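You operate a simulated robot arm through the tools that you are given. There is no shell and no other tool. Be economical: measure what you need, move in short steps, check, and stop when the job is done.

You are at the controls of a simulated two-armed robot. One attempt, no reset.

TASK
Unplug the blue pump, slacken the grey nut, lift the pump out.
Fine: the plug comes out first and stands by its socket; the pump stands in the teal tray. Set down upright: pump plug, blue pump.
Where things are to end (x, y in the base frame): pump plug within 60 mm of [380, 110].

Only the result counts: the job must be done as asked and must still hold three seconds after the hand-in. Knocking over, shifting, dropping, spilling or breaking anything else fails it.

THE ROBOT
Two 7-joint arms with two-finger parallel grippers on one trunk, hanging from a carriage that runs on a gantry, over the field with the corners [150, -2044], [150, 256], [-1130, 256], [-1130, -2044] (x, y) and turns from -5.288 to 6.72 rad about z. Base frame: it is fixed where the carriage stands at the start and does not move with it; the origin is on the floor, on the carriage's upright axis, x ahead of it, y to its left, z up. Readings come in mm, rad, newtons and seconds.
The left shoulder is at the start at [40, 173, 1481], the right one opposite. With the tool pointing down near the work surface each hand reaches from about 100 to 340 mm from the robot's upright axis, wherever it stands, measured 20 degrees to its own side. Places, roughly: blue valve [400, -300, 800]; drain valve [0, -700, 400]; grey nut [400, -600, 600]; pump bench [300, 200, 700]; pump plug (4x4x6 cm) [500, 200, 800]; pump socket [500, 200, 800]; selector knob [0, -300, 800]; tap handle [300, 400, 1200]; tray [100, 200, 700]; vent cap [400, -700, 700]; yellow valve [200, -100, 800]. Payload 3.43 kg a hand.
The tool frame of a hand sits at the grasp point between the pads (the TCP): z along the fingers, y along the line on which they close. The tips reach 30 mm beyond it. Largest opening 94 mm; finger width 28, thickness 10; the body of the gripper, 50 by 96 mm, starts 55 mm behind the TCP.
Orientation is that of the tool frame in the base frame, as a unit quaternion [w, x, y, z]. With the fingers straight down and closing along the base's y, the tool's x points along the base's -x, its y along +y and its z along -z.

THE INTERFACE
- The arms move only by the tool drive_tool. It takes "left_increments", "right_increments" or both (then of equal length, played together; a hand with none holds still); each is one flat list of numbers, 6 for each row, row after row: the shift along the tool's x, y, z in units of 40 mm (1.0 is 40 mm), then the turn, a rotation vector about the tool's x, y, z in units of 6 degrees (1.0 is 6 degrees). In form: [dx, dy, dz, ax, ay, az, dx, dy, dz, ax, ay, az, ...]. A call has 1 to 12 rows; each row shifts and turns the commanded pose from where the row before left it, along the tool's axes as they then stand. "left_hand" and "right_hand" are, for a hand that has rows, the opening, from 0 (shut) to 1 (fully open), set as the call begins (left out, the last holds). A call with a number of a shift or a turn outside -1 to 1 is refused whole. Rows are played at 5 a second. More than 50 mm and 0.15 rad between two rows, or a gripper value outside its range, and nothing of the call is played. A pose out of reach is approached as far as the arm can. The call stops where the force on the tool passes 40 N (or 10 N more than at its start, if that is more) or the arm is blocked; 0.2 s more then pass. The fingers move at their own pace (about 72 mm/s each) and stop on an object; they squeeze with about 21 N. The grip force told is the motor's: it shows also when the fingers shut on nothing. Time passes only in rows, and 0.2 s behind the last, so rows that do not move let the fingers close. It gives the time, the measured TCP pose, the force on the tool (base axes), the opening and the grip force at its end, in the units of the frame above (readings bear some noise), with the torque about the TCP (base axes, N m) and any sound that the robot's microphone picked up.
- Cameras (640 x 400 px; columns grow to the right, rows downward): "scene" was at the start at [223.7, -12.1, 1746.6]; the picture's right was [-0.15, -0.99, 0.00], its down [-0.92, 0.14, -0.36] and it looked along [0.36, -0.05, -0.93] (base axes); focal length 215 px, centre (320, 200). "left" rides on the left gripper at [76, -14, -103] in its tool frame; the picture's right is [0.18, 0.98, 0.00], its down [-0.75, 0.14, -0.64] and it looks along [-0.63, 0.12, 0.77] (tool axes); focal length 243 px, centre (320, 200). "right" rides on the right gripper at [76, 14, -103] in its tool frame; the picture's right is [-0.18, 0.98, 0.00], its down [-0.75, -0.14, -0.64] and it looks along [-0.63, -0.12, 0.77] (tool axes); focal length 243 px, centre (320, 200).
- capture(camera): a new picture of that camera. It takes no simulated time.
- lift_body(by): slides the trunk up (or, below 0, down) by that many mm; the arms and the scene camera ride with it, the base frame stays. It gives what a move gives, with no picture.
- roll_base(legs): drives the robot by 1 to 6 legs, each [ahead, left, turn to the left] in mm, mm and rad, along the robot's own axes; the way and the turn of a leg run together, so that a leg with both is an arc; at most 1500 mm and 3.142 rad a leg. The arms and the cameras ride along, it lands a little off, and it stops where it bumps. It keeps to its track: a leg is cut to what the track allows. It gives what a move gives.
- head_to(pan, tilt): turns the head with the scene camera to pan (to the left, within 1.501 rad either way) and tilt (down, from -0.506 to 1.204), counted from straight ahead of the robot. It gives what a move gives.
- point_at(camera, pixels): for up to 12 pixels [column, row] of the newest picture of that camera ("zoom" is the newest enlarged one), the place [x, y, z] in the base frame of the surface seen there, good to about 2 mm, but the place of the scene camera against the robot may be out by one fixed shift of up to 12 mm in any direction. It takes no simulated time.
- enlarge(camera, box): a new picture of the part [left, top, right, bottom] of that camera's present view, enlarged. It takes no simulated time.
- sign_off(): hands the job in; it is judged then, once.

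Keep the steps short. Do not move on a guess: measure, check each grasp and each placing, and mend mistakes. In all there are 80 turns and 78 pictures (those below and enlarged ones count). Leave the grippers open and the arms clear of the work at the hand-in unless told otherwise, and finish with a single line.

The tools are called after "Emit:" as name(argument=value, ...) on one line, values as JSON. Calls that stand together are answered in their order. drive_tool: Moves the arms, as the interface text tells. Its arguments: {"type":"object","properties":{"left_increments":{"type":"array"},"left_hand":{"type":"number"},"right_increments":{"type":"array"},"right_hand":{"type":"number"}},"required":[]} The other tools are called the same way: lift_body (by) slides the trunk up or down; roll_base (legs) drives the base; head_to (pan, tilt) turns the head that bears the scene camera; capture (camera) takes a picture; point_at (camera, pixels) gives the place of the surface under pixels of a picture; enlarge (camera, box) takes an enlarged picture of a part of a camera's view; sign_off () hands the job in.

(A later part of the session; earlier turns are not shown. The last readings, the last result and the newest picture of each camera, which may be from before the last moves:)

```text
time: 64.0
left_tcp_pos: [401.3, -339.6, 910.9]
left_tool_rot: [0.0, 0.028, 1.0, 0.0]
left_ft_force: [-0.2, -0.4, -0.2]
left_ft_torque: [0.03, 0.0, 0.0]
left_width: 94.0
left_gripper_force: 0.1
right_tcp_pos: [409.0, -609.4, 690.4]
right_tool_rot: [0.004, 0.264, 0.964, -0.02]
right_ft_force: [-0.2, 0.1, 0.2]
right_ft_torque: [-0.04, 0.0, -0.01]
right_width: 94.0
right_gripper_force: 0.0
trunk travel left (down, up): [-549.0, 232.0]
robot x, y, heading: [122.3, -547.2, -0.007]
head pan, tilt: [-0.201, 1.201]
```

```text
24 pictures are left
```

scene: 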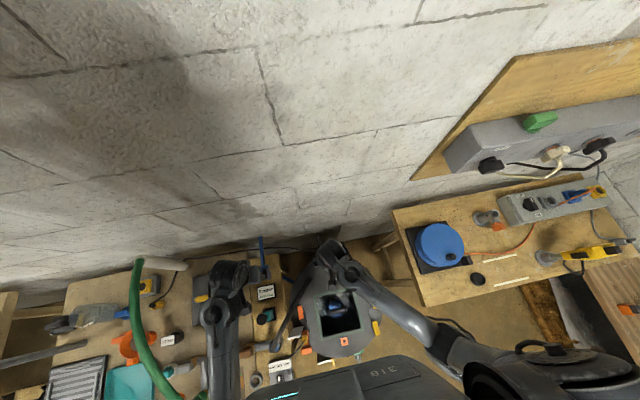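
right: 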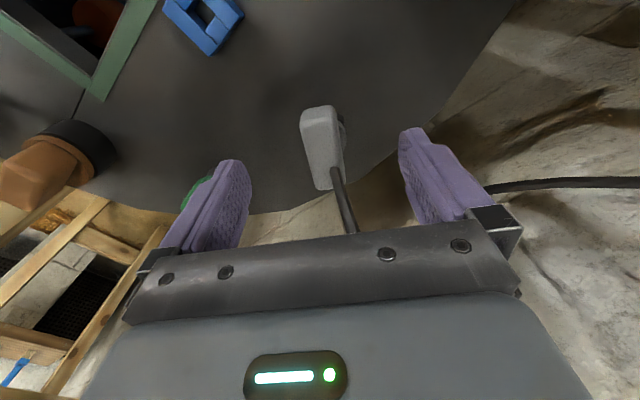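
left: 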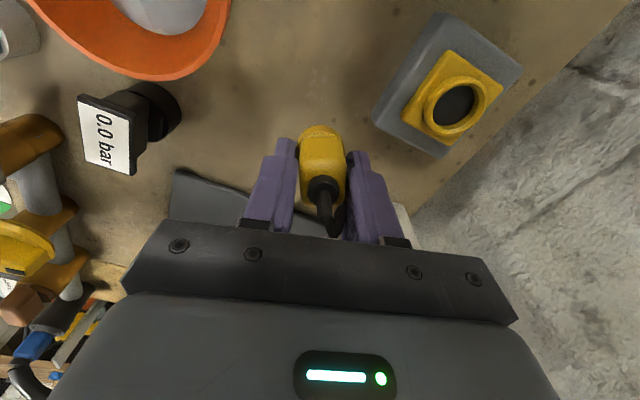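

Bar is between the fingers. Lower to z≈664 and close.

Emit:
drive_tool(right_increments=[0, 0, 0.35, 0, 0, 0, 0, 0, 0.3, 0, 0, 0])

Emit:
drive_tool(right_increments=[0, 0, 0, 0, 0, 0, 0, 0, 0, 0, 0, 0, 0, 0, 0, 0, 0, 0, 0, 0, 0, 0, 0, 0], right_hand=0)

Emit:
enlarge(camera="right", box=[200, 60, 460, 250])

```text
time: 64.5
left_tcp_pos: [402.3, -339.7, 911.3]
left_tool_rot: [0.0, 0.028, 1.0, -0.001]
left_ft_force: [0.0, 0.2, -0.7]
left_ft_torque: [0.02, 0.01, 0.01]
left_width: 94.2
left_gripper_force: 0.0
right_tcp_pos: [408.7, -611.2, 663.0]
right_tool_rot: [0.004, 0.263, 0.965, -0.02]
right_ft_force: [0.1, 0.2, 0.6]
right_ft_torque: [0.02, -0.02, 0.0]
right_width: 94.1
right_gripper_force: 0.1
trunk travel left (down, up): [-549.0, 232.0]
robot x, y, heading: [120.1, -542.6, -0.004]
head pan, tilt: [-0.201, 1.201]
```

```text
time: 65.5
left_tcp_pos: [402.4, -337.4, 910.6]
left_tool_rot: [0.001, 0.028, 1.0, 0.0]
left_ft_force: [-0.1, -0.5, 0.1]
left_ft_torque: [-0.01, -0.04, -0.04]
left_width: 94.2
left_gripper_force: 0.0
right_tcp_pos: [410.4, -608.3, 664.5]
right_tool_rot: [0.005, 0.262, 0.965, -0.018]
right_ft_force: [2.8, 6.7, -2.7]
right_ft_torque: [0.46, -0.17, -0.02]
right_width: 29.8
right_gripper_force: 45.1
trunk travel left (down, up): [-549.0, 232.0]
robot x, y, heading: [124.3, -541.7, -0.003]
head pan, tilt: [-0.201, 1.201]
```

```text
2.11 times, centred on (330, 155) of right
```

zoom: 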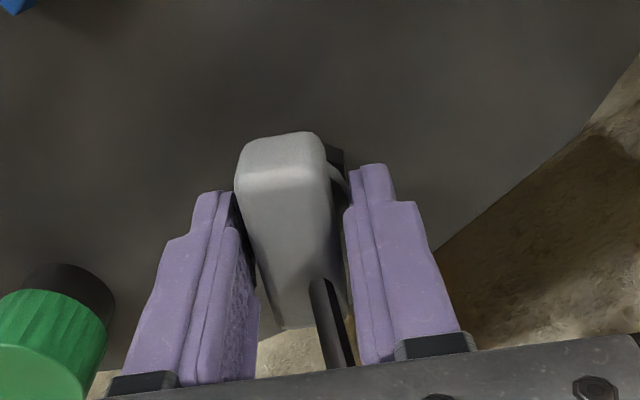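

Width 30 with gaps beside the bar: the tips are on the collar below. Open, rise 12 mm, close on the bar only.

Emit:
drive_tool(right_increments=[0, 0, 0, 0, 0, 0, 0, 0, 0, 0, 0, 0, 0, 0, -0.3, 0, 0, 0], right_hand=0.6)

Emit:
drive_tool(right_increments=[0, 0, 0, 0, 0, 0, 0, 0, 0, 0, 0, 0, 0, 0, 0, 0, 0, 0, 0, 0, 0, 0, 0, 0], right_hand=0)

Emit:
enlarge(camera="right", box=[200, 60, 460, 250])

```text
time: 66.3
left_tcp_pos: [401.8, -339.1, 910.4]
left_tool_rot: [0.0, 0.028, 1.0, -0.001]
left_ft_force: [-0.2, -0.3, 0.6]
left_ft_torque: [0.04, -0.05, 0.0]
left_width: 93.9
left_gripper_force: 0.0
right_tcp_pos: [407.4, -610.6, 676.2]
right_tool_rot: [0.004, 0.263, 0.965, -0.02]
right_ft_force: [0.1, 0.1, 0.7]
right_ft_torque: [0.01, 0.01, 0.0]
right_width: 56.5
right_gripper_force: 0.1
trunk travel left (down, up): [-549.0, 232.0]
robot x, y, heading: [124.8, -542.3, -0.001]
head pan, tilt: [-0.201, 1.201]
```

```text
time: 67.3
left_tcp_pos: [402.4, -338.9, 911.8]
left_tool_rot: [0.001, 0.028, 1.0, 0.0]
left_ft_force: [0.1, 0.5, -0.8]
left_ft_torque: [0.01, 0.02, 0.02]
left_width: 93.9
left_gripper_force: 0.0
right_tcp_pos: [410.3, -607.1, 677.6]
right_tool_rot: [0.003, 0.262, 0.965, -0.018]
right_ft_force: [1.6, 6.1, 4.1]
right_ft_torque: [0.76, -0.47, 0.44]
right_width: 22.2
right_gripper_force: 44.6
trunk travel left (down, up): [-549.0, 232.0]
robot x, y, heading: [119.1, -542.2, -0.005]
head pan, tilt: [-0.201, 1.201]
```

```text
2.11 times, centred on (330, 155) of right
```

zoom: 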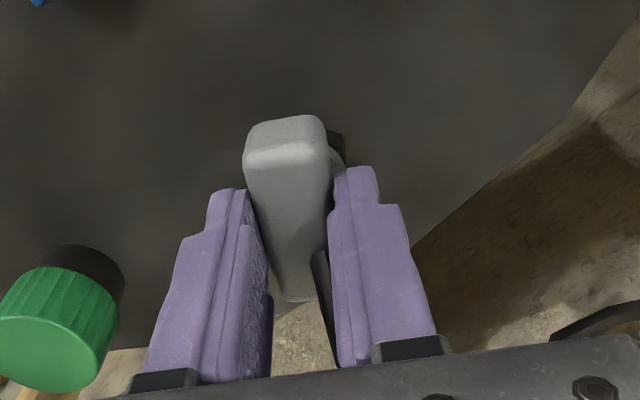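

Now gripping the bar (22 mm). Turn counter‑clockwise (loosen) 24° first and read torque.

Emit:
drive_tool(right_increments=[0, 0, 0, 0, 0, -1, 0, 0, 0, 0, 0, -1, 0, 0, 0, 0, 0, -1, 0, 0, 0, 0, 0, -1])

```text
time: 68.3
left_tcp_pos: [402.3, -338.1, 911.4]
left_tool_rot: [0.001, 0.028, 1.0, 0.0]
left_ft_force: [0.4, 0.0, 0.0]
left_ft_torque: [0.03, -0.01, -0.02]
left_width: 94.0
left_gripper_force: 0.3
right_tcp_pos: [410.4, -607.1, 676.3]
right_tool_rot: [0.0, 0.055, 0.998, -0.019]
right_ft_force: [-0.1, 6.1, 9.3]
right_ft_torque: [0.68, -1.41, -0.01]
right_width: 22.1
right_gripper_force: 44.7
trunk travel left (down, up): [-549.0, 232.0]
robot x, y, heading: [117.7, -544.2, -0.011]
head pan, tilt: [-0.201, 1.201]
```

It turns smoothly. Continue 66° more.

Emit:
drive_tool(right_increments=[0, 0, 0, 0, 0, -1, 0, 0, 0, 0, 0, -1, 0, 0, 0, 0, 0, -1, 0, 0, 0, 0, 0, -1, 0, 0, 0, 0, 0, -1, 0, 0, 0, 0, 0, -1, 0, 0, 0, 0, 0, -1, 0, 0, 0, 0, 0, -1, 0, 0, 0, 0, 0, -1, 0, 0, 0, 0, 0, -1, 0, 0, 0, 0, 0, -1])

Emit:
enlarge(camera="right", box=[180, 40, 460, 250])

```text
time: 70.8
left_tcp_pos: [402.6, -337.2, 912.2]
left_tool_rot: [0.001, 0.028, 1.0, 0.0]
left_ft_force: [0.8, 0.2, 1.1]
left_ft_torque: [0.02, -0.02, 0.03]
left_width: 94.0
left_gripper_force: 0.2
right_tcp_pos: [408.9, -608.4, 677.2]
right_tool_rot: [-0.011, -0.496, 0.868, -0.016]
right_ft_force: [0.5, 5.9, 21.1]
right_ft_torque: [1.34, 0.02, 0.05]
right_width: 22.3
right_gripper_force: 44.6
trunk travel left (down, up): [-549.0, 232.0]
robot x, y, heading: [121.2, -541.1, -0.004]
head pan, tilt: [-0.201, 1.201]
```

```text
1.90 times, centred on (320, 145) of right
```

zoom: 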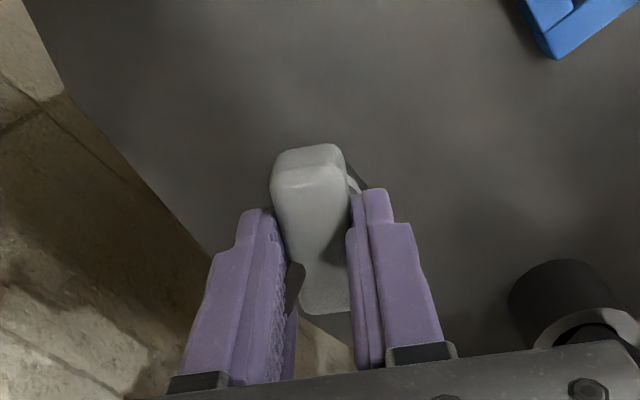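

The nut has turned ~90°, with a slight upward push. A bit further, 15°, to the wrist's limit.

Emit:
drive_tool(right_increments=[0, 0, 0, 0, 0, -1, 0, 0, 0, 0, 0, -1, 0, 0, 0, 0, 0, -0.5])

```text
time: 71.5
left_tcp_pos: [404.0, -337.4, 911.1]
left_tool_rot: [0.001, 0.028, 1.0, 0.001]
left_ft_force: [0.2, 0.3, 0.3]
left_ft_torque: [0.03, 0.01, 0.02]
left_width: 93.9
left_gripper_force: 0.0
right_tcp_pos: [408.8, -608.6, 676.8]
right_tool_rot: [-0.013, -0.605, 0.796, -0.016]
right_ft_force: [2.6, 5.6, 12.4]
right_ft_torque: [1.38, 0.15, -0.04]
right_width: 21.9
right_gripper_force: 45.0
trunk travel left (down, up): [-549.0, 232.0]
robot x, y, heading: [124.7, -541.0, -0.003]
head pan, tilt: [-0.201, 1.201]
```

The nut has been turned ~105° loose. Release it, rise, and turn the wrist back.

Emit:
drive_tool(right_increments=[0, 0, 0, 0, 0, 0, 0, 0, 0, 0, 0, 0, 0, 0, 0, 0, 0, 0, 0, 0, -0.5, 0, 0, 0, 0, 0, -1, 0, 0, 0, 0, 0, -1, 0, 0, 0, 0, 0, -1, 0, 0, 0], right_hand=1)

Emit:
capture(camera="right")

Emit:
enlarge(camera="scene", box=[270, 230, 400, 360])

```text
time: 73.2
left_tcp_pos: [401.3, -339.4, 909.5]
left_tool_rot: [-0.001, 0.028, 1.0, -0.002]
left_ft_force: [-0.2, 0.0, -0.4]
left_ft_torque: [-0.04, 0.01, 0.01]
left_width: 94.2
left_gripper_force: 0.0
right_tcp_pos: [408.8, -605.0, 816.8]
right_tool_rot: [-0.015, -0.605, 0.796, -0.015]
right_ft_force: [0.0, -0.7, 0.4]
right_ft_torque: [-0.01, 0.07, 0.0]
right_width: 93.9
right_gripper_force: 0.1
trunk travel left (down, up): [-549.0, 232.0]
robot x, y, heading: [120.2, -539.8, -0.007]
head pan, tilt: [-0.201, 1.201]
```

```text
20 pictures are left
```

right: 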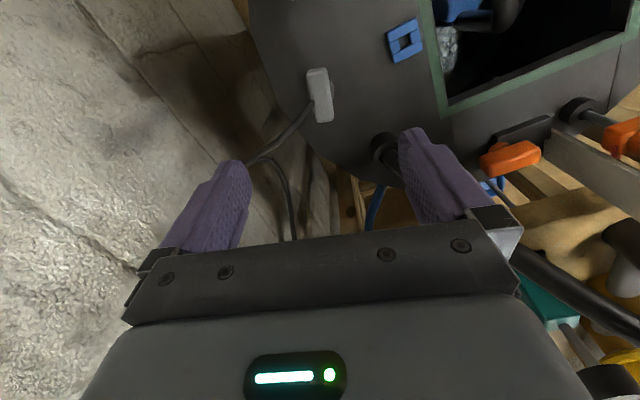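

```text
3.08 times, centred on (335, 295) of scene
```

zoom: 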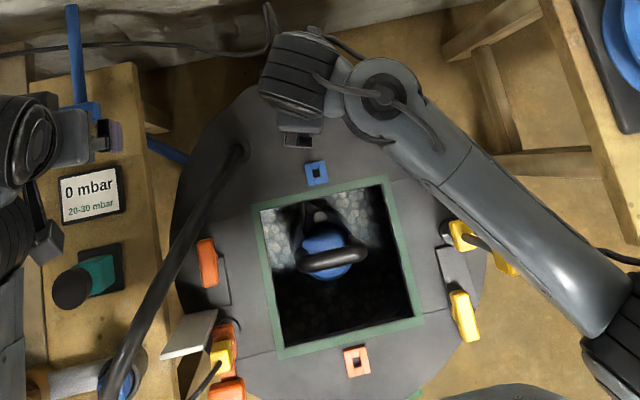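

Nut stands loose. Now measure the pump handle and hatch from this overhead zoom.

Emit:
point_at(camera="zoom", pixels=[[300, 265], [320, 262], [335, 260], [350, 257], [363, 250], [330, 245], [345, 240], [320, 216], [265, 205], [383, 190], [405, 315], [285, 345]])

Emit:
point_at(camera="zoom", pixels=[[300, 240], [365, 235], [325, 280], [350, 280], [310, 310], [380, 230], [205, 265], [225, 365], [270, 210], [195, 335], [460, 320], [460, 235]])

```text
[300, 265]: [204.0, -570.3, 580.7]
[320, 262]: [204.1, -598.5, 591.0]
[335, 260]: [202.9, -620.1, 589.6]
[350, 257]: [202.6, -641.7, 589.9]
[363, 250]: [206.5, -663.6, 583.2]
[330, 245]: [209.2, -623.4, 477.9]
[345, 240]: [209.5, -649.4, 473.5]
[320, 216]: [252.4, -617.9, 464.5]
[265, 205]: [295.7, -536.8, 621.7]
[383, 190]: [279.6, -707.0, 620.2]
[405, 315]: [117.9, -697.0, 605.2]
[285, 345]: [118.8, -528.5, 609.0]
```

```text
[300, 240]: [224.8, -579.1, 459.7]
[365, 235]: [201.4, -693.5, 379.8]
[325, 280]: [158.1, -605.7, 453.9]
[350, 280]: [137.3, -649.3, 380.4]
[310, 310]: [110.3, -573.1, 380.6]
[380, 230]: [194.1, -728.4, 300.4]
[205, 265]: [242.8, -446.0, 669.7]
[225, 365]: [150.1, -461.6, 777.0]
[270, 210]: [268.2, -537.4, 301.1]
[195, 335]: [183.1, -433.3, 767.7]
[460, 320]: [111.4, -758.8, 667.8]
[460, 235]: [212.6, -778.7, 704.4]
```

Handle: bar along y from −570 to −664 at x≈203, top z≈590 (pump axis ≈(209,−620)), just below the lid. I'll close along x: right wrist stays at −75°, base turned left 0.26 rad. First fold the left hand back and up, then drive back and turn.

Emit:
drive_tool(left_increments=[0.6, 0, -0.4, 0, 0, 0, 0.6, 0, -0.4, 0, 0, 0, 0.6, 0, -0.4, 0, 0, 0, 0.6, 0, -0.4, 0, 0, 0])

Emit:
roll_base(legs=[[-216, -50, 0], [0, 0, 0.267]])

Emit:
capture(camera="right")

```text
time: 74.2
left_tcp_pos: [314.6, -336.4, 971.6]
left_tool_rot: [0.001, 0.029, 1.0, -0.001]
left_ft_force: [0.5, 0.3, 0.2]
left_ft_torque: [0.01, 0.0, -0.01]
left_width: 93.9
left_gripper_force: 0.0
left hand out of reach, approached as far as the arm can: row 4
right_tcp_pos: [410.9, -605.5, 816.2]
right_tool_rot: [-0.013, -0.605, 0.796, -0.015]
right_ft_force: [0.6, 0.6, 0.3]
right_ft_torque: [0.02, 0.02, 0.0]
right_width: 93.9
right_gripper_force: 0.1
trunk travel left (down, up): [-549.0, 232.0]
robot x, y, heading: [119.9, -541.8, -0.003]
head pan, tilt: [-0.201, 1.201]
```

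```text
time: 76.8
left_tcp_pos: [31.2, -339.1, 971.9]
left_tool_rot: [0.0, -0.107, 0.994, 0.0]
left_ft_force: [-0.7, 0.4, -0.5]
left_ft_torque: [0.01, -0.01, 0.02]
left_width: 94.2
left_gripper_force: 0.0
right_tcp_pos: [194.8, -573.5, 817.6]
right_tool_rot: [0.012, 0.707, -0.707, 0.017]
right_ft_force: [0.5, -0.2, 0.0]
right_ft_torque: [-0.01, 0.04, 0.02]
right_width: 94.0
right_gripper_force: 0.0
trunk travel left (down, up): [-549.0, 232.0]
robot x, y, heading: [-97.2, -590.7, 0.269]
head pan, tilt: [-0.201, 1.201]
```

```text
18 pictures are left
```

right: 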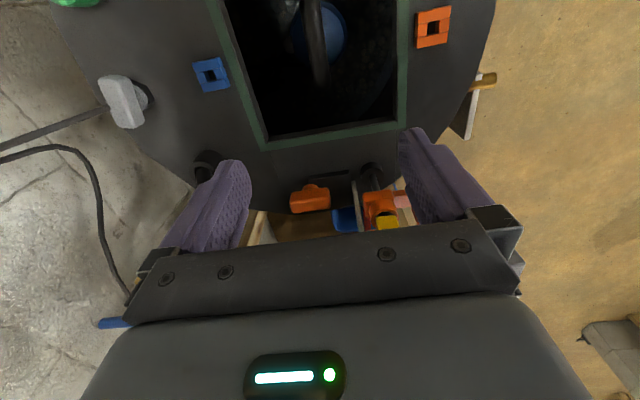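

Tool is now exactly crosswise. Measure the handle with the right camera.

Emit:
point_at(camera="right", pixels=[[313, 15], [315, 35], [316, 55], [318, 75], [320, 84], [309, 40], [321, 40], [335, 35]])

```text
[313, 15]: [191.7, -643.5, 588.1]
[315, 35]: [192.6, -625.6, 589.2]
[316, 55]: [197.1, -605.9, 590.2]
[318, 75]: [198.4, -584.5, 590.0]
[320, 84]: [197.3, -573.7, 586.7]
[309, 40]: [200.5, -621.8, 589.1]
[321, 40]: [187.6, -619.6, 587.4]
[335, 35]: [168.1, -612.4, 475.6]
```

Handle centre (194.5,−617), top z 590. Move over it and lower 100 mm, then lower the trunk.

Emit:
drive_tool(right_increments=[0.55, 0, 0.5, 0, -0.2, 0, 0.54, 0, 0.5, 0, -0.19, 0, 0, 0, 0.75, 0, 0, 0, 0, 0, 0.75, 0, 0, 0])

Emit:
lift_body(by=-100)

Emit:
capture(camera="right")

```text
time: 77.8
left_tcp_pos: [30.1, -340.1, 970.5]
left_tool_rot: [0.0, -0.107, 0.994, -0.001]
left_ft_force: [-0.7, 0.2, -0.1]
left_ft_torque: [0.01, 0.0, 0.03]
left_width: 94.0
left_gripper_force: 0.1
right_tcp_pos: [194.9, -618.8, 716.2]
right_tool_rot: [0.004, -0.707, 0.707, -0.002]
right_ft_force: [0.9, 0.1, 0.2]
right_ft_torque: [0.01, 0.01, -0.02]
right_width: 94.2
right_gripper_force: 0.1
trunk travel left (down, up): [-549.0, 232.0]
robot x, y, heading: [-99.4, -590.4, 0.269]
head pan, tilt: [-0.201, 1.201]
```

```text
time: 79.1
left_tcp_pos: [30.1, -339.2, 871.4]
left_tool_rot: [0.0, -0.107, 0.994, -0.001]
left_ft_force: [-0.3, -0.2, -0.6]
left_ft_torque: [0.05, -0.01, 0.0]
left_width: 94.1
left_gripper_force: 0.1
right_tcp_pos: [194.1, -619.5, 617.4]
right_tool_rot: [-0.003, 0.708, -0.707, 0.003]
right_ft_force: [-0.1, -0.3, 0.7]
right_ft_torque: [0.0, 0.01, -0.02]
right_width: 94.0
right_gripper_force: 0.0
trunk travel left (down, up): [-449.0, 332.0]
robot x, y, heading: [-99.6, -590.1, 0.266]
head pan, tilt: [-0.201, 1.201]
```

```text
17 pictures are left
```

right: 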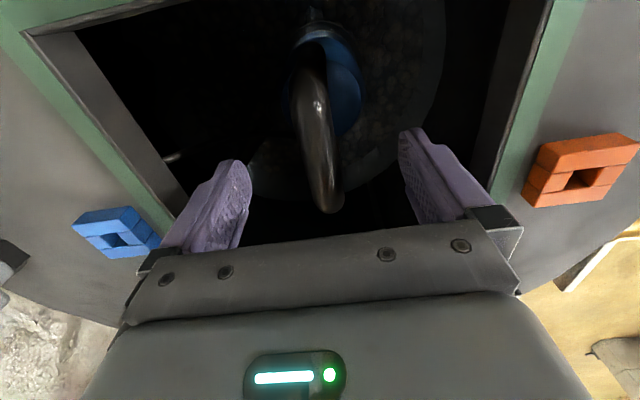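

Handle between fingers. Lower 37 mm and close.

Emit:
drive_tool(right_increments=[0, 0, 0.5, 0, 0, 0, 0, 0, 0.42, 0, 0, 0])

Emit:
drive_tool(right_increments=[0, 0, 0, 0, 0, 0, 0, 0, 0, 0, 0, 0, 0, 0, 0, 0, 0, 0, 0, 0, 0, 0, 0, 0, 0, 0, 0, 0, 0, 0], right_hand=0)

Emit:
capture(camera="right")

```text
time: 79.7
left_tcp_pos: [28.6, -340.5, 871.3]
left_tool_rot: [0.001, -0.107, 0.994, 0.0]
left_ft_force: [0.2, 0.4, -0.1]
left_ft_torque: [0.0, 0.02, -0.01]
left_width: 94.2
left_gripper_force: 0.0
right_tcp_pos: [193.4, -619.6, 579.2]
right_tool_rot: [-0.004, 0.707, -0.707, 0.003]
right_ft_force: [0.0, 0.5, -0.2]
right_ft_torque: [-0.03, 0.01, 0.02]
right_width: 93.9
right_gripper_force: 0.0
trunk travel left (down, up): [-449.0, 332.0]
robot x, y, heading: [-102.9, -589.4, 0.262]
head pan, tilt: [-0.201, 1.201]
```

```text
time: 80.9
left_tcp_pos: [31.4, -341.5, 870.8]
left_tool_rot: [0.001, -0.107, 0.994, -0.001]
left_ft_force: [-0.5, 0.4, 0.4]
left_ft_torque: [-0.04, 0.0, 0.0]
left_width: 93.8
left_gripper_force: 0.0
right_tcp_pos: [194.8, -619.6, 579.8]
right_tool_rot: [0.003, -0.707, 0.707, -0.002]
right_ft_force: [3.3, -0.1, 0.0]
right_ft_torque: [0.1, -0.2, -0.04]
right_width: 28.4
right_gripper_force: 20.7
trunk travel left (down, up): [-449.0, 332.0]
robot x, y, heading: [-101.0, -591.0, 0.261]
head pan, tilt: [-0.201, 1.201]
```

```text
16 pictures are left
```

right: 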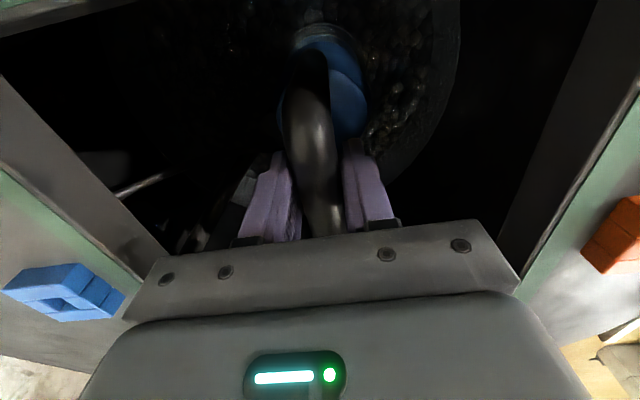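

Firm grip (28 mm). Lift 15 mm slowly and read the load.

Emit:
drive_tool(right_increments=[0, 0, -0.1, 0, 0, 0, 0, 0, -0.1, 0, 0, 0, 0, 0, -0.2, 0, 0, 0])

```text
time: 81.7
left_tcp_pos: [28.3, -340.1, 871.0]
left_tool_rot: [0.001, -0.107, 0.994, -0.001]
left_ft_force: [0.4, 0.1, 0.3]
left_ft_torque: [0.01, 0.0, -0.01]
left_width: 94.1
left_gripper_force: 0.0
right_tcp_pos: [192.2, -620.2, 594.7]
right_tool_rot: [-0.003, 0.707, -0.707, 0.002]
right_ft_force: [0.9, -0.6, -16.7]
right_ft_torque: [-0.12, 0.0, 0.01]
right_width: 28.2
right_gripper_force: 21.3
trunk travel left (down, up): [-449.0, 332.0]
robot x, y, heading: [-97.2, -594.2, 0.267]
head pan, tilt: [-0.201, 1.201]
```

16.7 N load, free. Lift a further 120 mm by the hand, checking.

Emit:
drive_tool(right_increments=[0, 0, -0.4, 0, 0, 0, 0, 0, -0.4, 0, 0, 0, 0, 0, -0.4, 0, 0, 0, 0, 0, -0.4, 0, 0, 0, 0, 0, -0.4, 0, 0, 0, 0, 0, -0.4, 0, 0, 0])

Emit:
capture(camera="right")

```text
time: 83.1
left_tcp_pos: [29.5, -338.6, 870.8]
left_tool_rot: [-0.001, -0.107, 0.994, -0.001]
left_ft_force: [0.6, 0.3, -0.4]
left_ft_torque: [0.02, 0.01, -0.02]
left_width: 94.2
left_gripper_force: 0.1
right_tcp_pos: [191.0, -618.9, 691.5]
right_tool_rot: [-0.004, 0.707, -0.707, 0.002]
right_ft_force: [-0.1, 0.4, -15.7]
right_ft_torque: [-0.07, 0.04, 0.03]
right_width: 23.9
right_gripper_force: 21.2
trunk travel left (down, up): [-449.0, 332.0]
robot x, y, heading: [-98.8, -593.5, 0.262]
head pan, tilt: [-0.201, 1.201]
```

```text
15 pictures are left
```

right: 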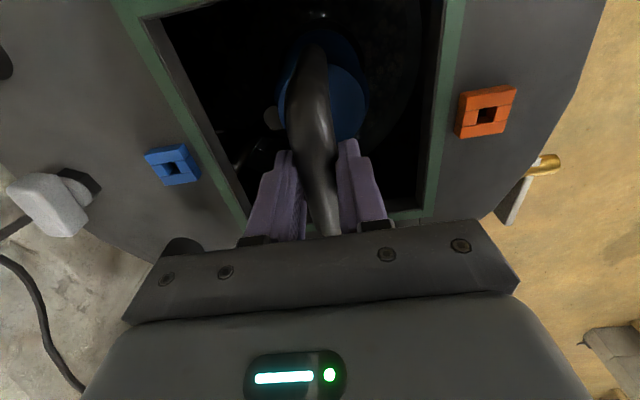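

Width fell from 28 to 24 mm: possible slip. Check where the handle sits now relative to the TCP.

Emit:
point_at(camera="right", pixels=[[312, 60], [312, 100], [315, 140], [320, 180], [325, 220], [330, 232], [348, 110], [315, 70]])

```text
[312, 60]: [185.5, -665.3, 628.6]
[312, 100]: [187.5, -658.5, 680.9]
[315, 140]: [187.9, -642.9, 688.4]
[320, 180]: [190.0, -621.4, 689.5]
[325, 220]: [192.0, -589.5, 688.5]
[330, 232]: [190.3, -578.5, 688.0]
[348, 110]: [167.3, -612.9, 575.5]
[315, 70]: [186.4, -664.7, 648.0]
```

The handle has slipped ~12 mm down in the pads. Wait 1 s holding still to see whether it creeps.

Emit:
drive_tool(right_increments=[0, 0, 0, 0, 0, 0, 0, 0, 0, 0, 0, 0, 0, 0, 0, 0, 0, 0, 0, 0, 0, 0, 0, 0, 0, 0, 0, 0, 0, 0])

Emit:
capture(camera="right")

Emit:
point_at(camera="right", pixels=[[312, 100], [315, 140], [320, 180], [325, 220]])

```text
time: 84.3
left_tcp_pos: [28.4, -339.7, 871.9]
left_tool_rot: [0.0, -0.108, 0.994, 0.0]
left_ft_force: [-0.5, 0.1, 0.5]
left_ft_torque: [-0.02, 0.01, -0.01]
left_width: 93.8
left_gripper_force: 0.0
right_tcp_pos: [191.2, -618.2, 691.3]
right_tool_rot: [-0.003, 0.707, -0.707, 0.002]
right_ft_force: [0.0, 0.8, -15.6]
right_ft_torque: [-0.05, 0.02, 0.01]
right_width: 23.8
right_gripper_force: 21.1
trunk travel left (down, up): [-449.0, 332.0]
robot x, y, heading: [-101.7, -593.0, 0.268]
head pan, tilt: [-0.201, 1.201]
```

```text
14 pictures are left
```

right: 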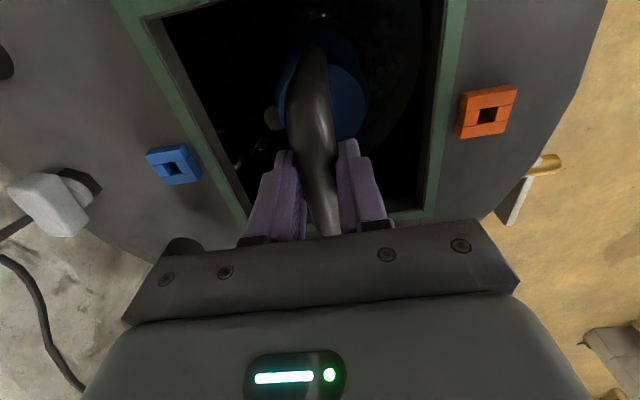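

```text
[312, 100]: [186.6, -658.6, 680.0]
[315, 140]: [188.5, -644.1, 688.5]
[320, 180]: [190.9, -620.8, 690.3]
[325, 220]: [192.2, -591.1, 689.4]
```

No creep. Still, for safe transport I'll set it back down, and regrip deeper and aligned with the handle (4° off).

Emit:
drive_tool(right_increments=[0, 0, 0.4, 0, 0, 0, 0, 0, 0.4, 0, 0, 0, 0, 0, 0.4, 0, 0, 0, 0, 0, 0.4, 0, 0, 0, 0, 0, 0.4, 0, 0, 0, 0, 0, 0.25, 0, 0, 0, 0, 0, 0.2, 0, 0, 0])

```text
time: 85.9
left_tcp_pos: [29.3, -340.2, 871.2]
left_tool_rot: [0.0, -0.107, 0.994, -0.001]
left_ft_force: [0.7, -0.2, 0.1]
left_ft_torque: [0.02, -0.04, 0.01]
left_width: 93.8
left_gripper_force: 0.1
right_tcp_pos: [194.3, -620.2, 593.5]
right_tool_rot: [0.003, -0.707, 0.707, -0.002]
right_ft_force: [-0.6, -0.4, -16.5]
right_ft_torque: [-0.04, 0.0, 0.03]
right_width: 23.7
right_gripper_force: 20.8
trunk travel left (down, up): [-449.0, 332.0]
robot x, y, heading: [-101.9, -592.0, 0.267]
head pan, tilt: [-0.201, 1.201]
```

Emit:
drive_tool(right_increments=[0, 0, 0.1, 0, 0, 0, 0, 0, 0.1, 0, 0, 0, 0, 0, 0.05, 0, 0, 0])

```text
time: 86.6
left_tcp_pos: [30.3, -342.3, 871.7]
left_tool_rot: [0.0, -0.107, 0.994, -0.001]
left_ft_force: [-0.1, -0.5, -0.6]
left_ft_torque: [0.02, 0.01, -0.03]
left_width: 93.9
left_gripper_force: 0.0
right_tcp_pos: [195.4, -620.6, 589.7]
right_tool_rot: [-0.004, 0.707, -0.707, 0.004]
right_ft_force: [-5.5, -7.0, 27.1]
right_ft_torque: [-0.22, 0.13, 0.01]
right_width: 23.8
right_gripper_force: 21.0
trunk travel left (down, up): [-449.0, 332.0]
robot x, y, heading: [-99.3, -590.6, 0.263]
head pan, tilt: [-0.201, 1.201]
stopped in row 3 (right hand): the force on the tool passed its limit at 45 N (the readings are from after the stop); the commanded pose is now the measured one
```

It's on the tank floor. Open, align yaw +4°, go down ~30 mm deeper, and close.

Emit:
drive_tool(right_increments=[0, 0, 0, 0, 0, 0, 0, 0, 0, 0, 0, 0, 0, 0, 0, 0, 0, 0.6, 0, 0, 0.3, 0, 0, 0, 0, 0, 0.4, 0, 0, 0], right_hand=0.8)

Emit:
drive_tool(right_increments=[0, 0, 0, 0, 0, 0, 0, 0, 0, 0, 0, 0, 0, 0, 0, 0, 0, 0, 0, 0, 0, 0, 0, 0, 0, 0, 0, 0, 0, 0], right_hand=0)

Emit:
drive_tool(right_increments=[0, 0, -0.1, 0, 0, 0, 0, 0, -0.1, 0, 0, 0, 0, 0, -0.2, 0, 0, 0, 0, 0, -0.2, 0, 0, 0, 0, 0, -0.2, 0, 0, 0, 0, 0, -0.2, 0, 0, 0])

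Emit:
capture(camera="right")

Emit:
point_at(camera="right", pixels=[[312, 100], [315, 140], [318, 180], [320, 210]])

```text
time: 87.8
left_tcp_pos: [29.0, -340.0, 870.2]
left_tool_rot: [0.0, -0.106, 0.994, -0.001]
left_ft_force: [-0.1, -0.8, 0.2]
left_ft_torque: [-0.01, 0.01, 0.02]
left_width: 94.1
left_gripper_force: 0.0
right_tcp_pos: [196.5, -618.2, 559.5]
right_tool_rot: [0.006, -0.685, 0.729, -0.003]
right_ft_force: [0.0, -0.9, 0.4]
right_ft_torque: [0.04, -0.02, 0.03]
right_width: 74.7
right_gripper_force: 0.0
trunk travel left (down, up): [-449.0, 332.0]
robot x, y, heading: [-100.0, -589.5, 0.268]
head pan, tilt: [-0.201, 1.201]
```

```text
time: 89.0
left_tcp_pos: [29.3, -339.0, 871.0]
left_tool_rot: [-0.001, -0.107, 0.994, -0.001]
left_ft_force: [-0.3, -0.2, 0.1]
left_ft_torque: [0.0, -0.01, 0.0]
left_width: 93.9
left_gripper_force: 0.0
right_tcp_pos: [196.5, -616.4, 559.6]
right_tool_rot: [0.004, -0.685, 0.729, -0.002]
right_ft_force: [-0.4, 1.3, -0.5]
right_ft_torque: [0.03, -0.01, 0.15]
right_width: 28.5
right_gripper_force: 21.1
trunk travel left (down, up): [-449.0, 332.0]
robot x, y, heading: [-99.0, -588.8, 0.266]
head pan, tilt: [-0.201, 1.201]
```

```text
time: 90.4
left_tcp_pos: [29.9, -339.8, 870.5]
left_tool_rot: [0.0, -0.107, 0.994, -0.001]
left_ft_force: [-0.8, -1.0, 0.2]
left_ft_torque: [0.01, 0.03, -0.01]
left_width: 94.2
left_gripper_force: 0.0
right_tcp_pos: [193.1, -615.8, 599.4]
right_tool_rot: [0.004, -0.685, 0.728, -0.002]
right_ft_force: [0.2, -0.2, -15.4]
right_ft_torque: [0.0, 0.06, -0.02]
right_width: 28.5
right_gripper_force: 21.4
trunk travel left (down, up): [-449.0, 332.0]
robot x, y, heading: [-100.2, -589.0, 0.267]
head pan, tilt: [-0.201, 1.201]
```

```text
13 pictures are left
```

right: 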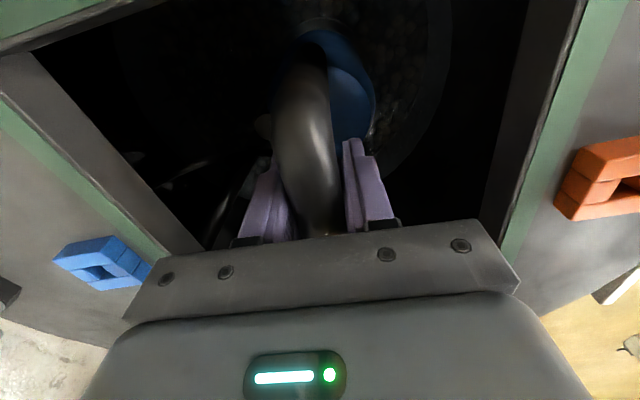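

```text
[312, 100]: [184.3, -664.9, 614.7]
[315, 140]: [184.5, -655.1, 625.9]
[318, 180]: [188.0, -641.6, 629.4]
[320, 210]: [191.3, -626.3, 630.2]
```

Deep grip (handle 30 mm above the TCP), 15 N, no slip. Raise the trunk 120 mm, then check.

Emit:
lift_body(by=120)

Emit:
enlarge(camera="scene", box=[240, 120, 480, 330])

```text
time: 91.9
left_tcp_pos: [30.0, -339.6, 991.0]
left_tool_rot: [0.0, -0.108, 0.994, -0.001]
left_ft_force: [0.0, -0.2, -0.5]
left_ft_torque: [-0.01, 0.01, 0.01]
left_width: 93.9
left_gripper_force: 0.1
right_tcp_pos: [193.5, -617.4, 717.5]
right_tool_rot: [0.005, -0.684, 0.729, -0.003]
right_ft_force: [1.0, 0.1, -16.0]
right_ft_torque: [-0.03, 0.01, 0.03]
right_width: 28.5
right_gripper_force: 21.3
trunk travel left (down, up): [-569.0, 212.0]
robot x, y, heading: [-101.3, -592.3, 0.263]
head pan, tilt: [-0.201, 1.201]
```

```text
1.90 times, centred on (360, 225) of scene
```

zoom: 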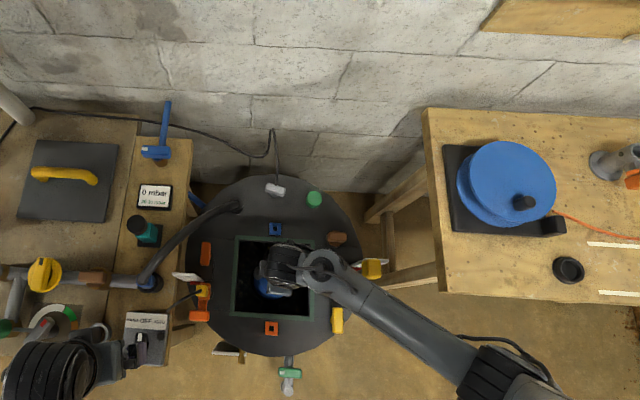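

All steady. Continue up 200 mm.

Emit:
lift_body(by=200)

Emit:
capture(camera="right")

Emit:
point_at(camera="right", pixels=[[315, 140], [318, 180], [350, 90], [345, 60], [330, 35], [355, 120], [320, 20]])

```text
time: 94.0
left_tcp_pos: [31.0, -339.5, 1190.3]
left_tool_rot: [0.0, -0.106, 0.994, -0.001]
left_ft_force: [-0.1, -0.3, 0.0]
left_ft_torque: [0.02, -0.01, -0.01]
left_width: 94.0
left_gripper_force: 0.1
right_tcp_pos: [194.3, -617.7, 918.4]
right_tool_rot: [0.005, -0.684, 0.729, -0.002]
right_ft_force: [0.3, 0.0, -16.2]
right_ft_torque: [0.03, -0.01, -0.02]
right_width: 28.4
right_gripper_force: 21.1
trunk travel left (down, up): [-769.0, 12.0]
robot x, y, heading: [-99.3, -592.9, 0.264]
head pan, tilt: [-0.201, 1.201]
```

```text
11 pictures are left
```

right: 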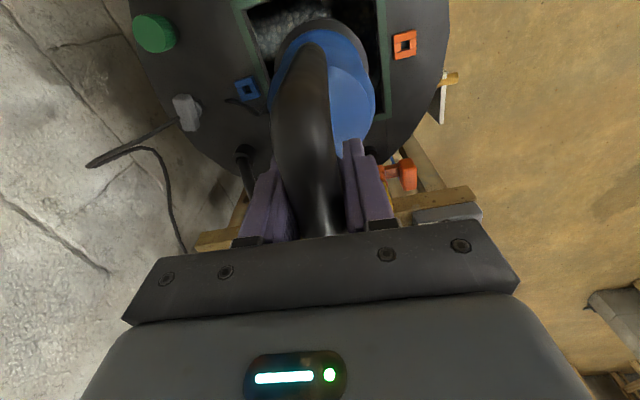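

```text
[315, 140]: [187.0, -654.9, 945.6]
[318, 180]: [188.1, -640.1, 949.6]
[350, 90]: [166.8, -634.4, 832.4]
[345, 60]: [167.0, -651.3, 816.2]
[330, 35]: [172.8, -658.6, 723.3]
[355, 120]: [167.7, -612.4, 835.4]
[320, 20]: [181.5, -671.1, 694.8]
```

Pump hangs well. Raise the hand 100 mm more, then drive straight back 330 mm (world −x).

Emit:
drive_tool(right_increments=[0, 0, -0.4, 0, 0, 0, 0, 0, -0.4, 0, 0, 0, 0, 0, -0.4, 0, 0, 0, 0, 0, -0.4, 0, 0, 0, 0, 0, -0.4, 0, 0, 0, 0, 0, -0.4, 0, 0, 0])

Emit:
roll_base(legs=[[-100, 27, 0]])

```text
time: 95.5
left_tcp_pos: [29.2, -338.5, 1191.3]
left_tool_rot: [0.0, -0.107, 0.994, -0.001]
left_ft_force: [0.0, 0.0, 0.4]
left_ft_torque: [0.0, 0.02, -0.03]
left_width: 94.1
left_gripper_force: 0.0
right_tcp_pos: [193.0, -617.6, 1014.2]
right_tool_rot: [0.004, -0.684, 0.729, -0.002]
right_ft_force: [-0.8, 0.2, -15.3]
right_ft_torque: [0.01, 0.0, 0.03]
right_width: 28.2
right_gripper_force: 21.2
trunk travel left (down, up): [-769.0, 12.0]
robot x, y, heading: [-101.1, -589.9, 0.264]
head pan, tilt: [-0.201, 1.201]
```

```text
time: 96.6
left_tcp_pos: [-74.3, -339.6, 1190.4]
left_tool_rot: [0.0, -0.108, 0.994, -0.001]
left_ft_force: [-0.3, 0.7, 0.7]
left_ft_torque: [-0.01, 0.02, -0.01]
left_width: 94.2
left_gripper_force: 0.0
right_tcp_pos: [89.3, -618.4, 1014.2]
right_tool_rot: [0.005, -0.685, 0.728, -0.002]
right_ft_force: [1.5, -0.4, -15.6]
right_ft_torque: [-0.02, -0.01, -0.05]
right_width: 28.2
right_gripper_force: 21.3
trunk travel left (down, up): [-769.0, 12.0]
robot x, y, heading: [-203.0, -592.3, 0.27]
head pan, tilt: [-0.201, 1.201]
```

Holding well. Continue back, then partly left.

Emit:
roll_base(legs=[[-219, 59, 0], [80, 300, 0]])

Emit:
capture(camera="scene")

```text
time: 100.0
left_tcp_pos: [-306.3, -34.2, 1191.4]
left_tool_rot: [0.0, -0.108, 0.994, 0.0]
left_ft_force: [0.8, 0.2, -0.8]
left_ft_torque: [-0.01, -0.04, -0.01]
left_width: 94.1
left_gripper_force: 0.0
right_tcp_pos: [-142.0, -312.2, 1014.7]
right_tool_rot: [0.004, -0.685, 0.728, -0.003]
right_ft_force: [0.2, 0.9, -15.7]
right_ft_torque: [0.17, 0.0, 0.02]
right_width: 23.7
right_gripper_force: 21.5
trunk travel left (down, up): [-769.0, 12.0]
robot x, y, heading: [-436.0, -286.9, 0.263]
head pan, tilt: [-0.201, 1.201]
```

```text
10 pictures are left
```

scene: 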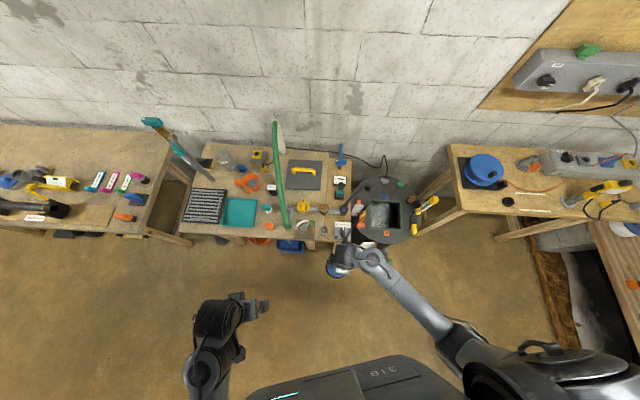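

The width changed to 23.7 mm; something shifted in the grip. Check with the right camera.

Emit:
capture(camera="right")

Emit:
point_at(camera="right", pixels=[[312, 90], [312, 120], [315, 150], [318, 180], [320, 210], [325, 230], [350, 100], [330, 40]])

```text
9 pictures are left
```

right: 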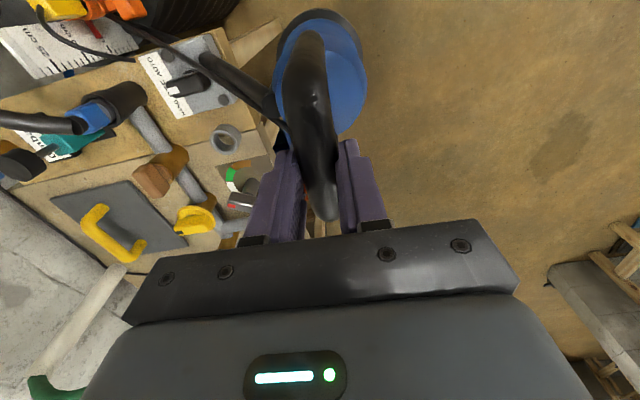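

```text
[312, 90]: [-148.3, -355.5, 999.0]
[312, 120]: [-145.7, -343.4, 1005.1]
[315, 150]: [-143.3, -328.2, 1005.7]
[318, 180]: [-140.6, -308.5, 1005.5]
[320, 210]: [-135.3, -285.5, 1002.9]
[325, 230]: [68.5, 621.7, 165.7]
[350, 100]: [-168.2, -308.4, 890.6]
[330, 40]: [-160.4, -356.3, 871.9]
```

The handle slipped to 9 mm below the TCP during the sideways drive (swing along the handle). Too marginal to drive on. I'll lower the pump straight down to the free floor here by the trunk and regrip deeply.

Emit:
lift_body(by=-350)

```text
time: 103.4
left_tcp_pos: [-305.6, -34.0, 841.6]
left_tool_rot: [0.001, -0.108, 0.994, -0.001]
left_ft_force: [-0.2, 1.0, -0.7]
left_ft_torque: [-0.01, 0.0, -0.06]
left_width: 93.9
left_gripper_force: 0.1
right_tcp_pos: [-142.3, -312.5, 665.0]
right_tool_rot: [0.004, -0.685, 0.728, -0.001]
right_ft_force: [-0.2, -0.4, -16.0]
right_ft_torque: [0.1, -0.02, 0.05]
right_width: 24.0
right_gripper_force: 21.0
trunk travel left (down, up): [-419.0, 362.0]
robot x, y, heading: [-437.2, -283.0, 0.263]
head pan, tilt: [-0.201, 1.201]
```

Continue to z≈315, then feel for the floor with the arm.

Emit:
lift_body(by=-345)

Emit:
drive_tool(right_increments=[0, 0, 0.1, 0, 0, 0, 0, 0, 0.1, 0, 0, 0, 0, 0, 0.1, 0, 0, 0, 0, 0, 0.1, 0, 0, 0, 0, 0, 0.1, 0, 0, 0, 0, 0, 0.1, 0, 0, 0, 0, 0, 0.1, 0, 0, 0, 0, 0, 0.1, 0, 0, 0])

```text
time: 106.8
left_tcp_pos: [-306.4, -34.8, 496.3]
left_tool_rot: [0.0, -0.108, 0.994, -0.001]
left_ft_force: [0.7, -0.2, 0.0]
left_ft_torque: [0.01, 0.01, 0.0]
left_width: 94.1
left_gripper_force: 0.1
right_tcp_pos: [-141.5, -312.2, 319.6]
right_tool_rot: [0.004, -0.685, 0.728, -0.002]
right_ft_force: [-0.1, 0.0, -15.2]
right_ft_torque: [0.08, -0.01, 0.02]
right_width: 23.7
right_gripper_force: 21.2
trunk travel left (down, up): [-74.0, 707.0]
robot x, y, heading: [-434.7, -285.2, 0.268]
head pan, tilt: [-0.201, 1.201]
```

```text
time: 108.6
left_tcp_pos: [-306.5, -36.6, 496.1]
left_tool_rot: [0.0, -0.108, 0.994, -0.002]
left_ft_force: [0.3, -0.4, -0.1]
left_ft_torque: [0.0, -0.02, 0.04]
left_width: 94.1
left_gripper_force: 0.1
right_tcp_pos: [-141.8, -314.6, 287.6]
right_tool_rot: [0.005, -0.685, 0.729, -0.003]
right_ft_force: [-5.7, -4.3, 24.6]
right_ft_torque: [0.05, 0.1, 0.01]
right_width: 23.8
right_gripper_force: 20.6
trunk travel left (down, up): [-74.0, 707.0]
robot x, y, heading: [-433.4, -287.5, 0.268]
head pan, tilt: [-0.201, 1.201]
```

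It stands on the floor (pump ≈279 mm tall). Open, align yaw, go 47 mm deeper and close.

Emit:
drive_tool(right_increments=[0, 0, -0.04, 0, 0, 0, 0, 0, 0, 0, 0, 0, 0, 0, 0, 0, 0, 0, 0, 0, 0, 0, 0, 0.9, 0, 0, 0.4, 0, 0, 0, 0, 0, 0.4, 0, 0, 0, 0, 0, 0.4, 0, 0, 0], right_hand=0.8)

Emit:
capture(camera="right")

Emit:
point_at(camera="right", pixels=[[312, 90], [312, 130], [315, 170], [318, 200], [320, 225], [300, 170], [330, 170]])

```text
time: 110.2
left_tcp_pos: [-304.7, -35.8, 495.9]
left_tool_rot: [0.0, -0.108, 0.994, -0.001]
left_ft_force: [0.9, -0.3, 1.1]
left_ft_torque: [0.0, 0.0, 0.0]
left_width: 94.1
left_gripper_force: 0.0
right_tcp_pos: [-140.1, -312.9, 242.0]
right_tool_rot: [0.005, -0.65, 0.76, -0.002]
right_ft_force: [-0.7, -0.9, -0.6]
right_ft_torque: [0.06, -0.01, 0.02]
right_width: 75.6
right_gripper_force: 0.1
trunk travel left (down, up): [-74.0, 707.0]
robot x, y, heading: [-437.6, -288.4, 0.267]
head pan, tilt: [-0.201, 1.201]
```

```text
8 pictures are left
```

right: 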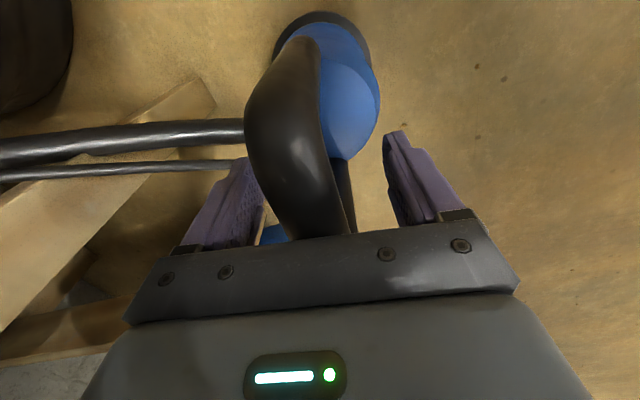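

```text
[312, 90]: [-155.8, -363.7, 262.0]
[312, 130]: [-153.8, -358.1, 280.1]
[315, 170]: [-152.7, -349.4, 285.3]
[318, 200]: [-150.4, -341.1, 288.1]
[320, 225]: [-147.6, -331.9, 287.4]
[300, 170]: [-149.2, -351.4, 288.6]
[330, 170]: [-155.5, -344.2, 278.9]
```

Handle is now 47 mm inside the grip. Close, lift 20 mm slowly.

Emit:
drive_tool(right_increments=[0, 0, 0, 0, 0, 0, 0, 0, 0, 0, 0, 0, 0, 0, 0, 0, 0, 0, 0, 0, 0, 0, 0, 0, 0, 0, -0.1, 0, 0, 0, 0, 0, -0.1, 0, 0, 0, 0, 0, -0.15, 0, 0, 0, 0, 0, -0.15, 0, 0, 0, 0, 0, -0.2, 0, 0, 0], right_hand=0)

Emit:
drive_tool(right_increments=[0, 0, 0, 0, 0, 0.5, 0, 0, 0, 0, 0, 1, 0, 0, 0, 0, 0, 1, 0, 0, 0, 0, 0, 1, 0, 0, 0, 0, 0, 1, 0, 0, 0, 0, 0, 1, 0, 0, 0, 0, 0, 1, 0, 0, 0, 0, 0, 1, 0, 0, 0, 0, 0, 1, 0, 0, 0, 0, 0, 1, 0, 0, 0, 0, 0, 1, 0, 0, 0, 0, 0, 0.5])

```text
time: 112.2
left_tcp_pos: [-306.3, -34.7, 495.3]
left_tool_rot: [0.0, -0.108, 0.994, -0.002]
left_ft_force: [-0.5, 0.7, -0.5]
left_ft_torque: [0.01, 0.01, 0.02]
left_width: 94.1
left_gripper_force: 0.1
right_tcp_pos: [-140.6, -312.9, 270.2]
right_tool_rot: [0.003, -0.65, 0.76, -0.002]
right_ft_force: [0.3, -0.8, -15.5]
right_ft_torque: [0.07, 0.03, -0.05]
right_width: 28.7
right_gripper_force: 21.5
trunk travel left (down, up): [-74.0, 707.0]
robot x, y, heading: [-432.5, -286.4, 0.269]
head pan, tilt: [-0.201, 1.201]
```

```text
time: 114.8
left_tcp_pos: [-305.5, -33.6, 495.0]
left_tool_rot: [0.001, -0.108, 0.994, -0.001]
left_ft_force: [0.7, 0.1, -0.8]
left_ft_torque: [-0.02, 0.0, 0.0]
left_width: 94.1
left_gripper_force: 0.0
right_tcp_pos: [-141.1, -312.6, 268.7]
right_tool_rot: [0.005, -0.13, 0.991, 0.001]
right_ft_force: [-0.1, 0.5, -16.2]
right_ft_torque: [0.04, -0.11, 0.01]
right_width: 28.5
right_gripper_force: 21.1
trunk travel left (down, up): [-74.0, 707.0]
robot x, y, heading: [-434.6, -290.2, 0.267]
head pan, tilt: [-0.201, 1.201]
5 turns are left
```

Few turns remain, so I batch. The closing direction now equals the robot's left axis (no swing). Raise fully, hand up 50 mm, drive left 560 mm, check.

Emit:
lift_body(by=700)

Emit:
drive_tool(right_increments=[0, 0, -0.2, 0, 0, 0, 0, 0, -0.25, 0, 0, 0, 0, 0, -0.25, 0, 0, 0, 0, 0, -0.25, 0, 0, 0, 0, 0, -0.25, 0, 0, 0])

Emit:
roll_base(legs=[[0, 560, 0]])

Emit:
capture(camera="right")

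Emit:
point_at(camera="right", pixels=[[305, 120], [305, 150], [310, 180], [315, 205], [320, 225]])

Emit:
capture(camera="scene")

```text
refused: 700 is not a number from -400 to 400
```

```text
time: 116.0
left_tcp_pos: [-305.3, -34.2, 494.8]
left_tool_rot: [0.0, -0.109, 0.994, -0.001]
left_ft_force: [0.2, -0.7, 0.1]
left_ft_torque: [0.01, -0.03, 0.0]
left_width: 94.0
left_gripper_force: 0.0
right_tcp_pos: [-140.4, -312.1, 317.6]
right_tool_rot: [0.004, -0.132, 0.991, 0.001]
right_ft_force: [0.2, 0.9, -15.0]
right_ft_torque: [0.0, -0.08, -0.02]
right_width: 28.4
right_gripper_force: 20.6
trunk travel left (down, up): [-74.0, 707.0]
robot x, y, heading: [-435.8, -288.5, 0.266]
head pan, tilt: [-0.201, 1.201]
```

```text
time: 119.2
left_tcp_pos: [-453.4, 506.9, 495.5]
left_tool_rot: [0.0, -0.107, 0.994, -0.001]
left_ft_force: [0.6, -0.8, 0.2]
left_ft_torque: [0.01, 0.0, -0.03]
left_width: 94.0
left_gripper_force: 0.0
right_tcp_pos: [-288.0, 227.3, 317.2]
right_tool_rot: [0.006, -0.131, 0.991, 0.0]
right_ft_force: [-0.2, -0.4, -14.1]
right_ft_torque: [0.06, -0.07, -0.04]
right_width: 28.5
right_gripper_force: 21.0
trunk travel left (down, up): [-74.0, 707.0]
robot x, y, heading: [-582.2, 254.3, 0.264]
head pan, tilt: [-0.201, 1.201]
```

```text
7 pictures are left
```

right: 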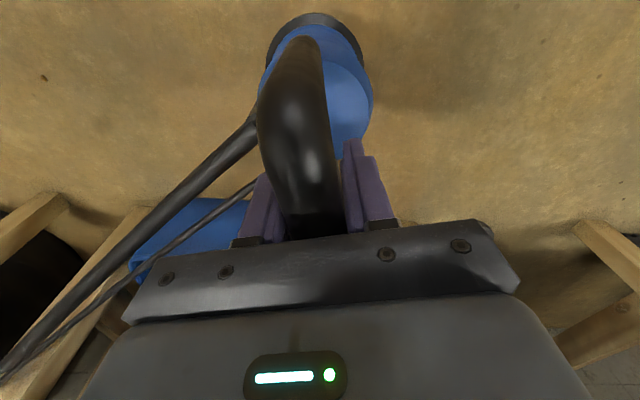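

```text
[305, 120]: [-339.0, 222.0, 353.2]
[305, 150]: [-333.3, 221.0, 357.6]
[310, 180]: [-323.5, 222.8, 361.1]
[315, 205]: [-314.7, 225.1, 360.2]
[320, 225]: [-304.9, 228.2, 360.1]
```

```text
6 pictures are left
4 turns are left
```

scene: 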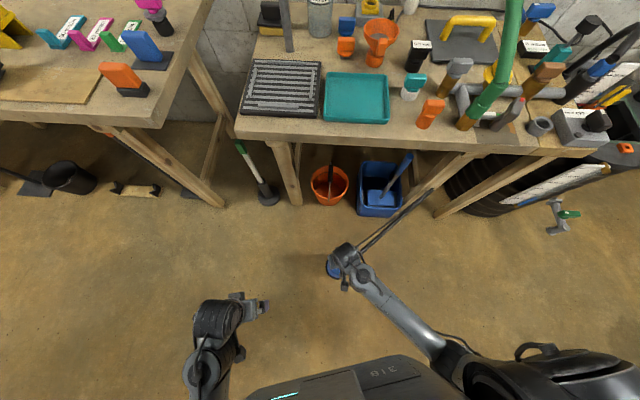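

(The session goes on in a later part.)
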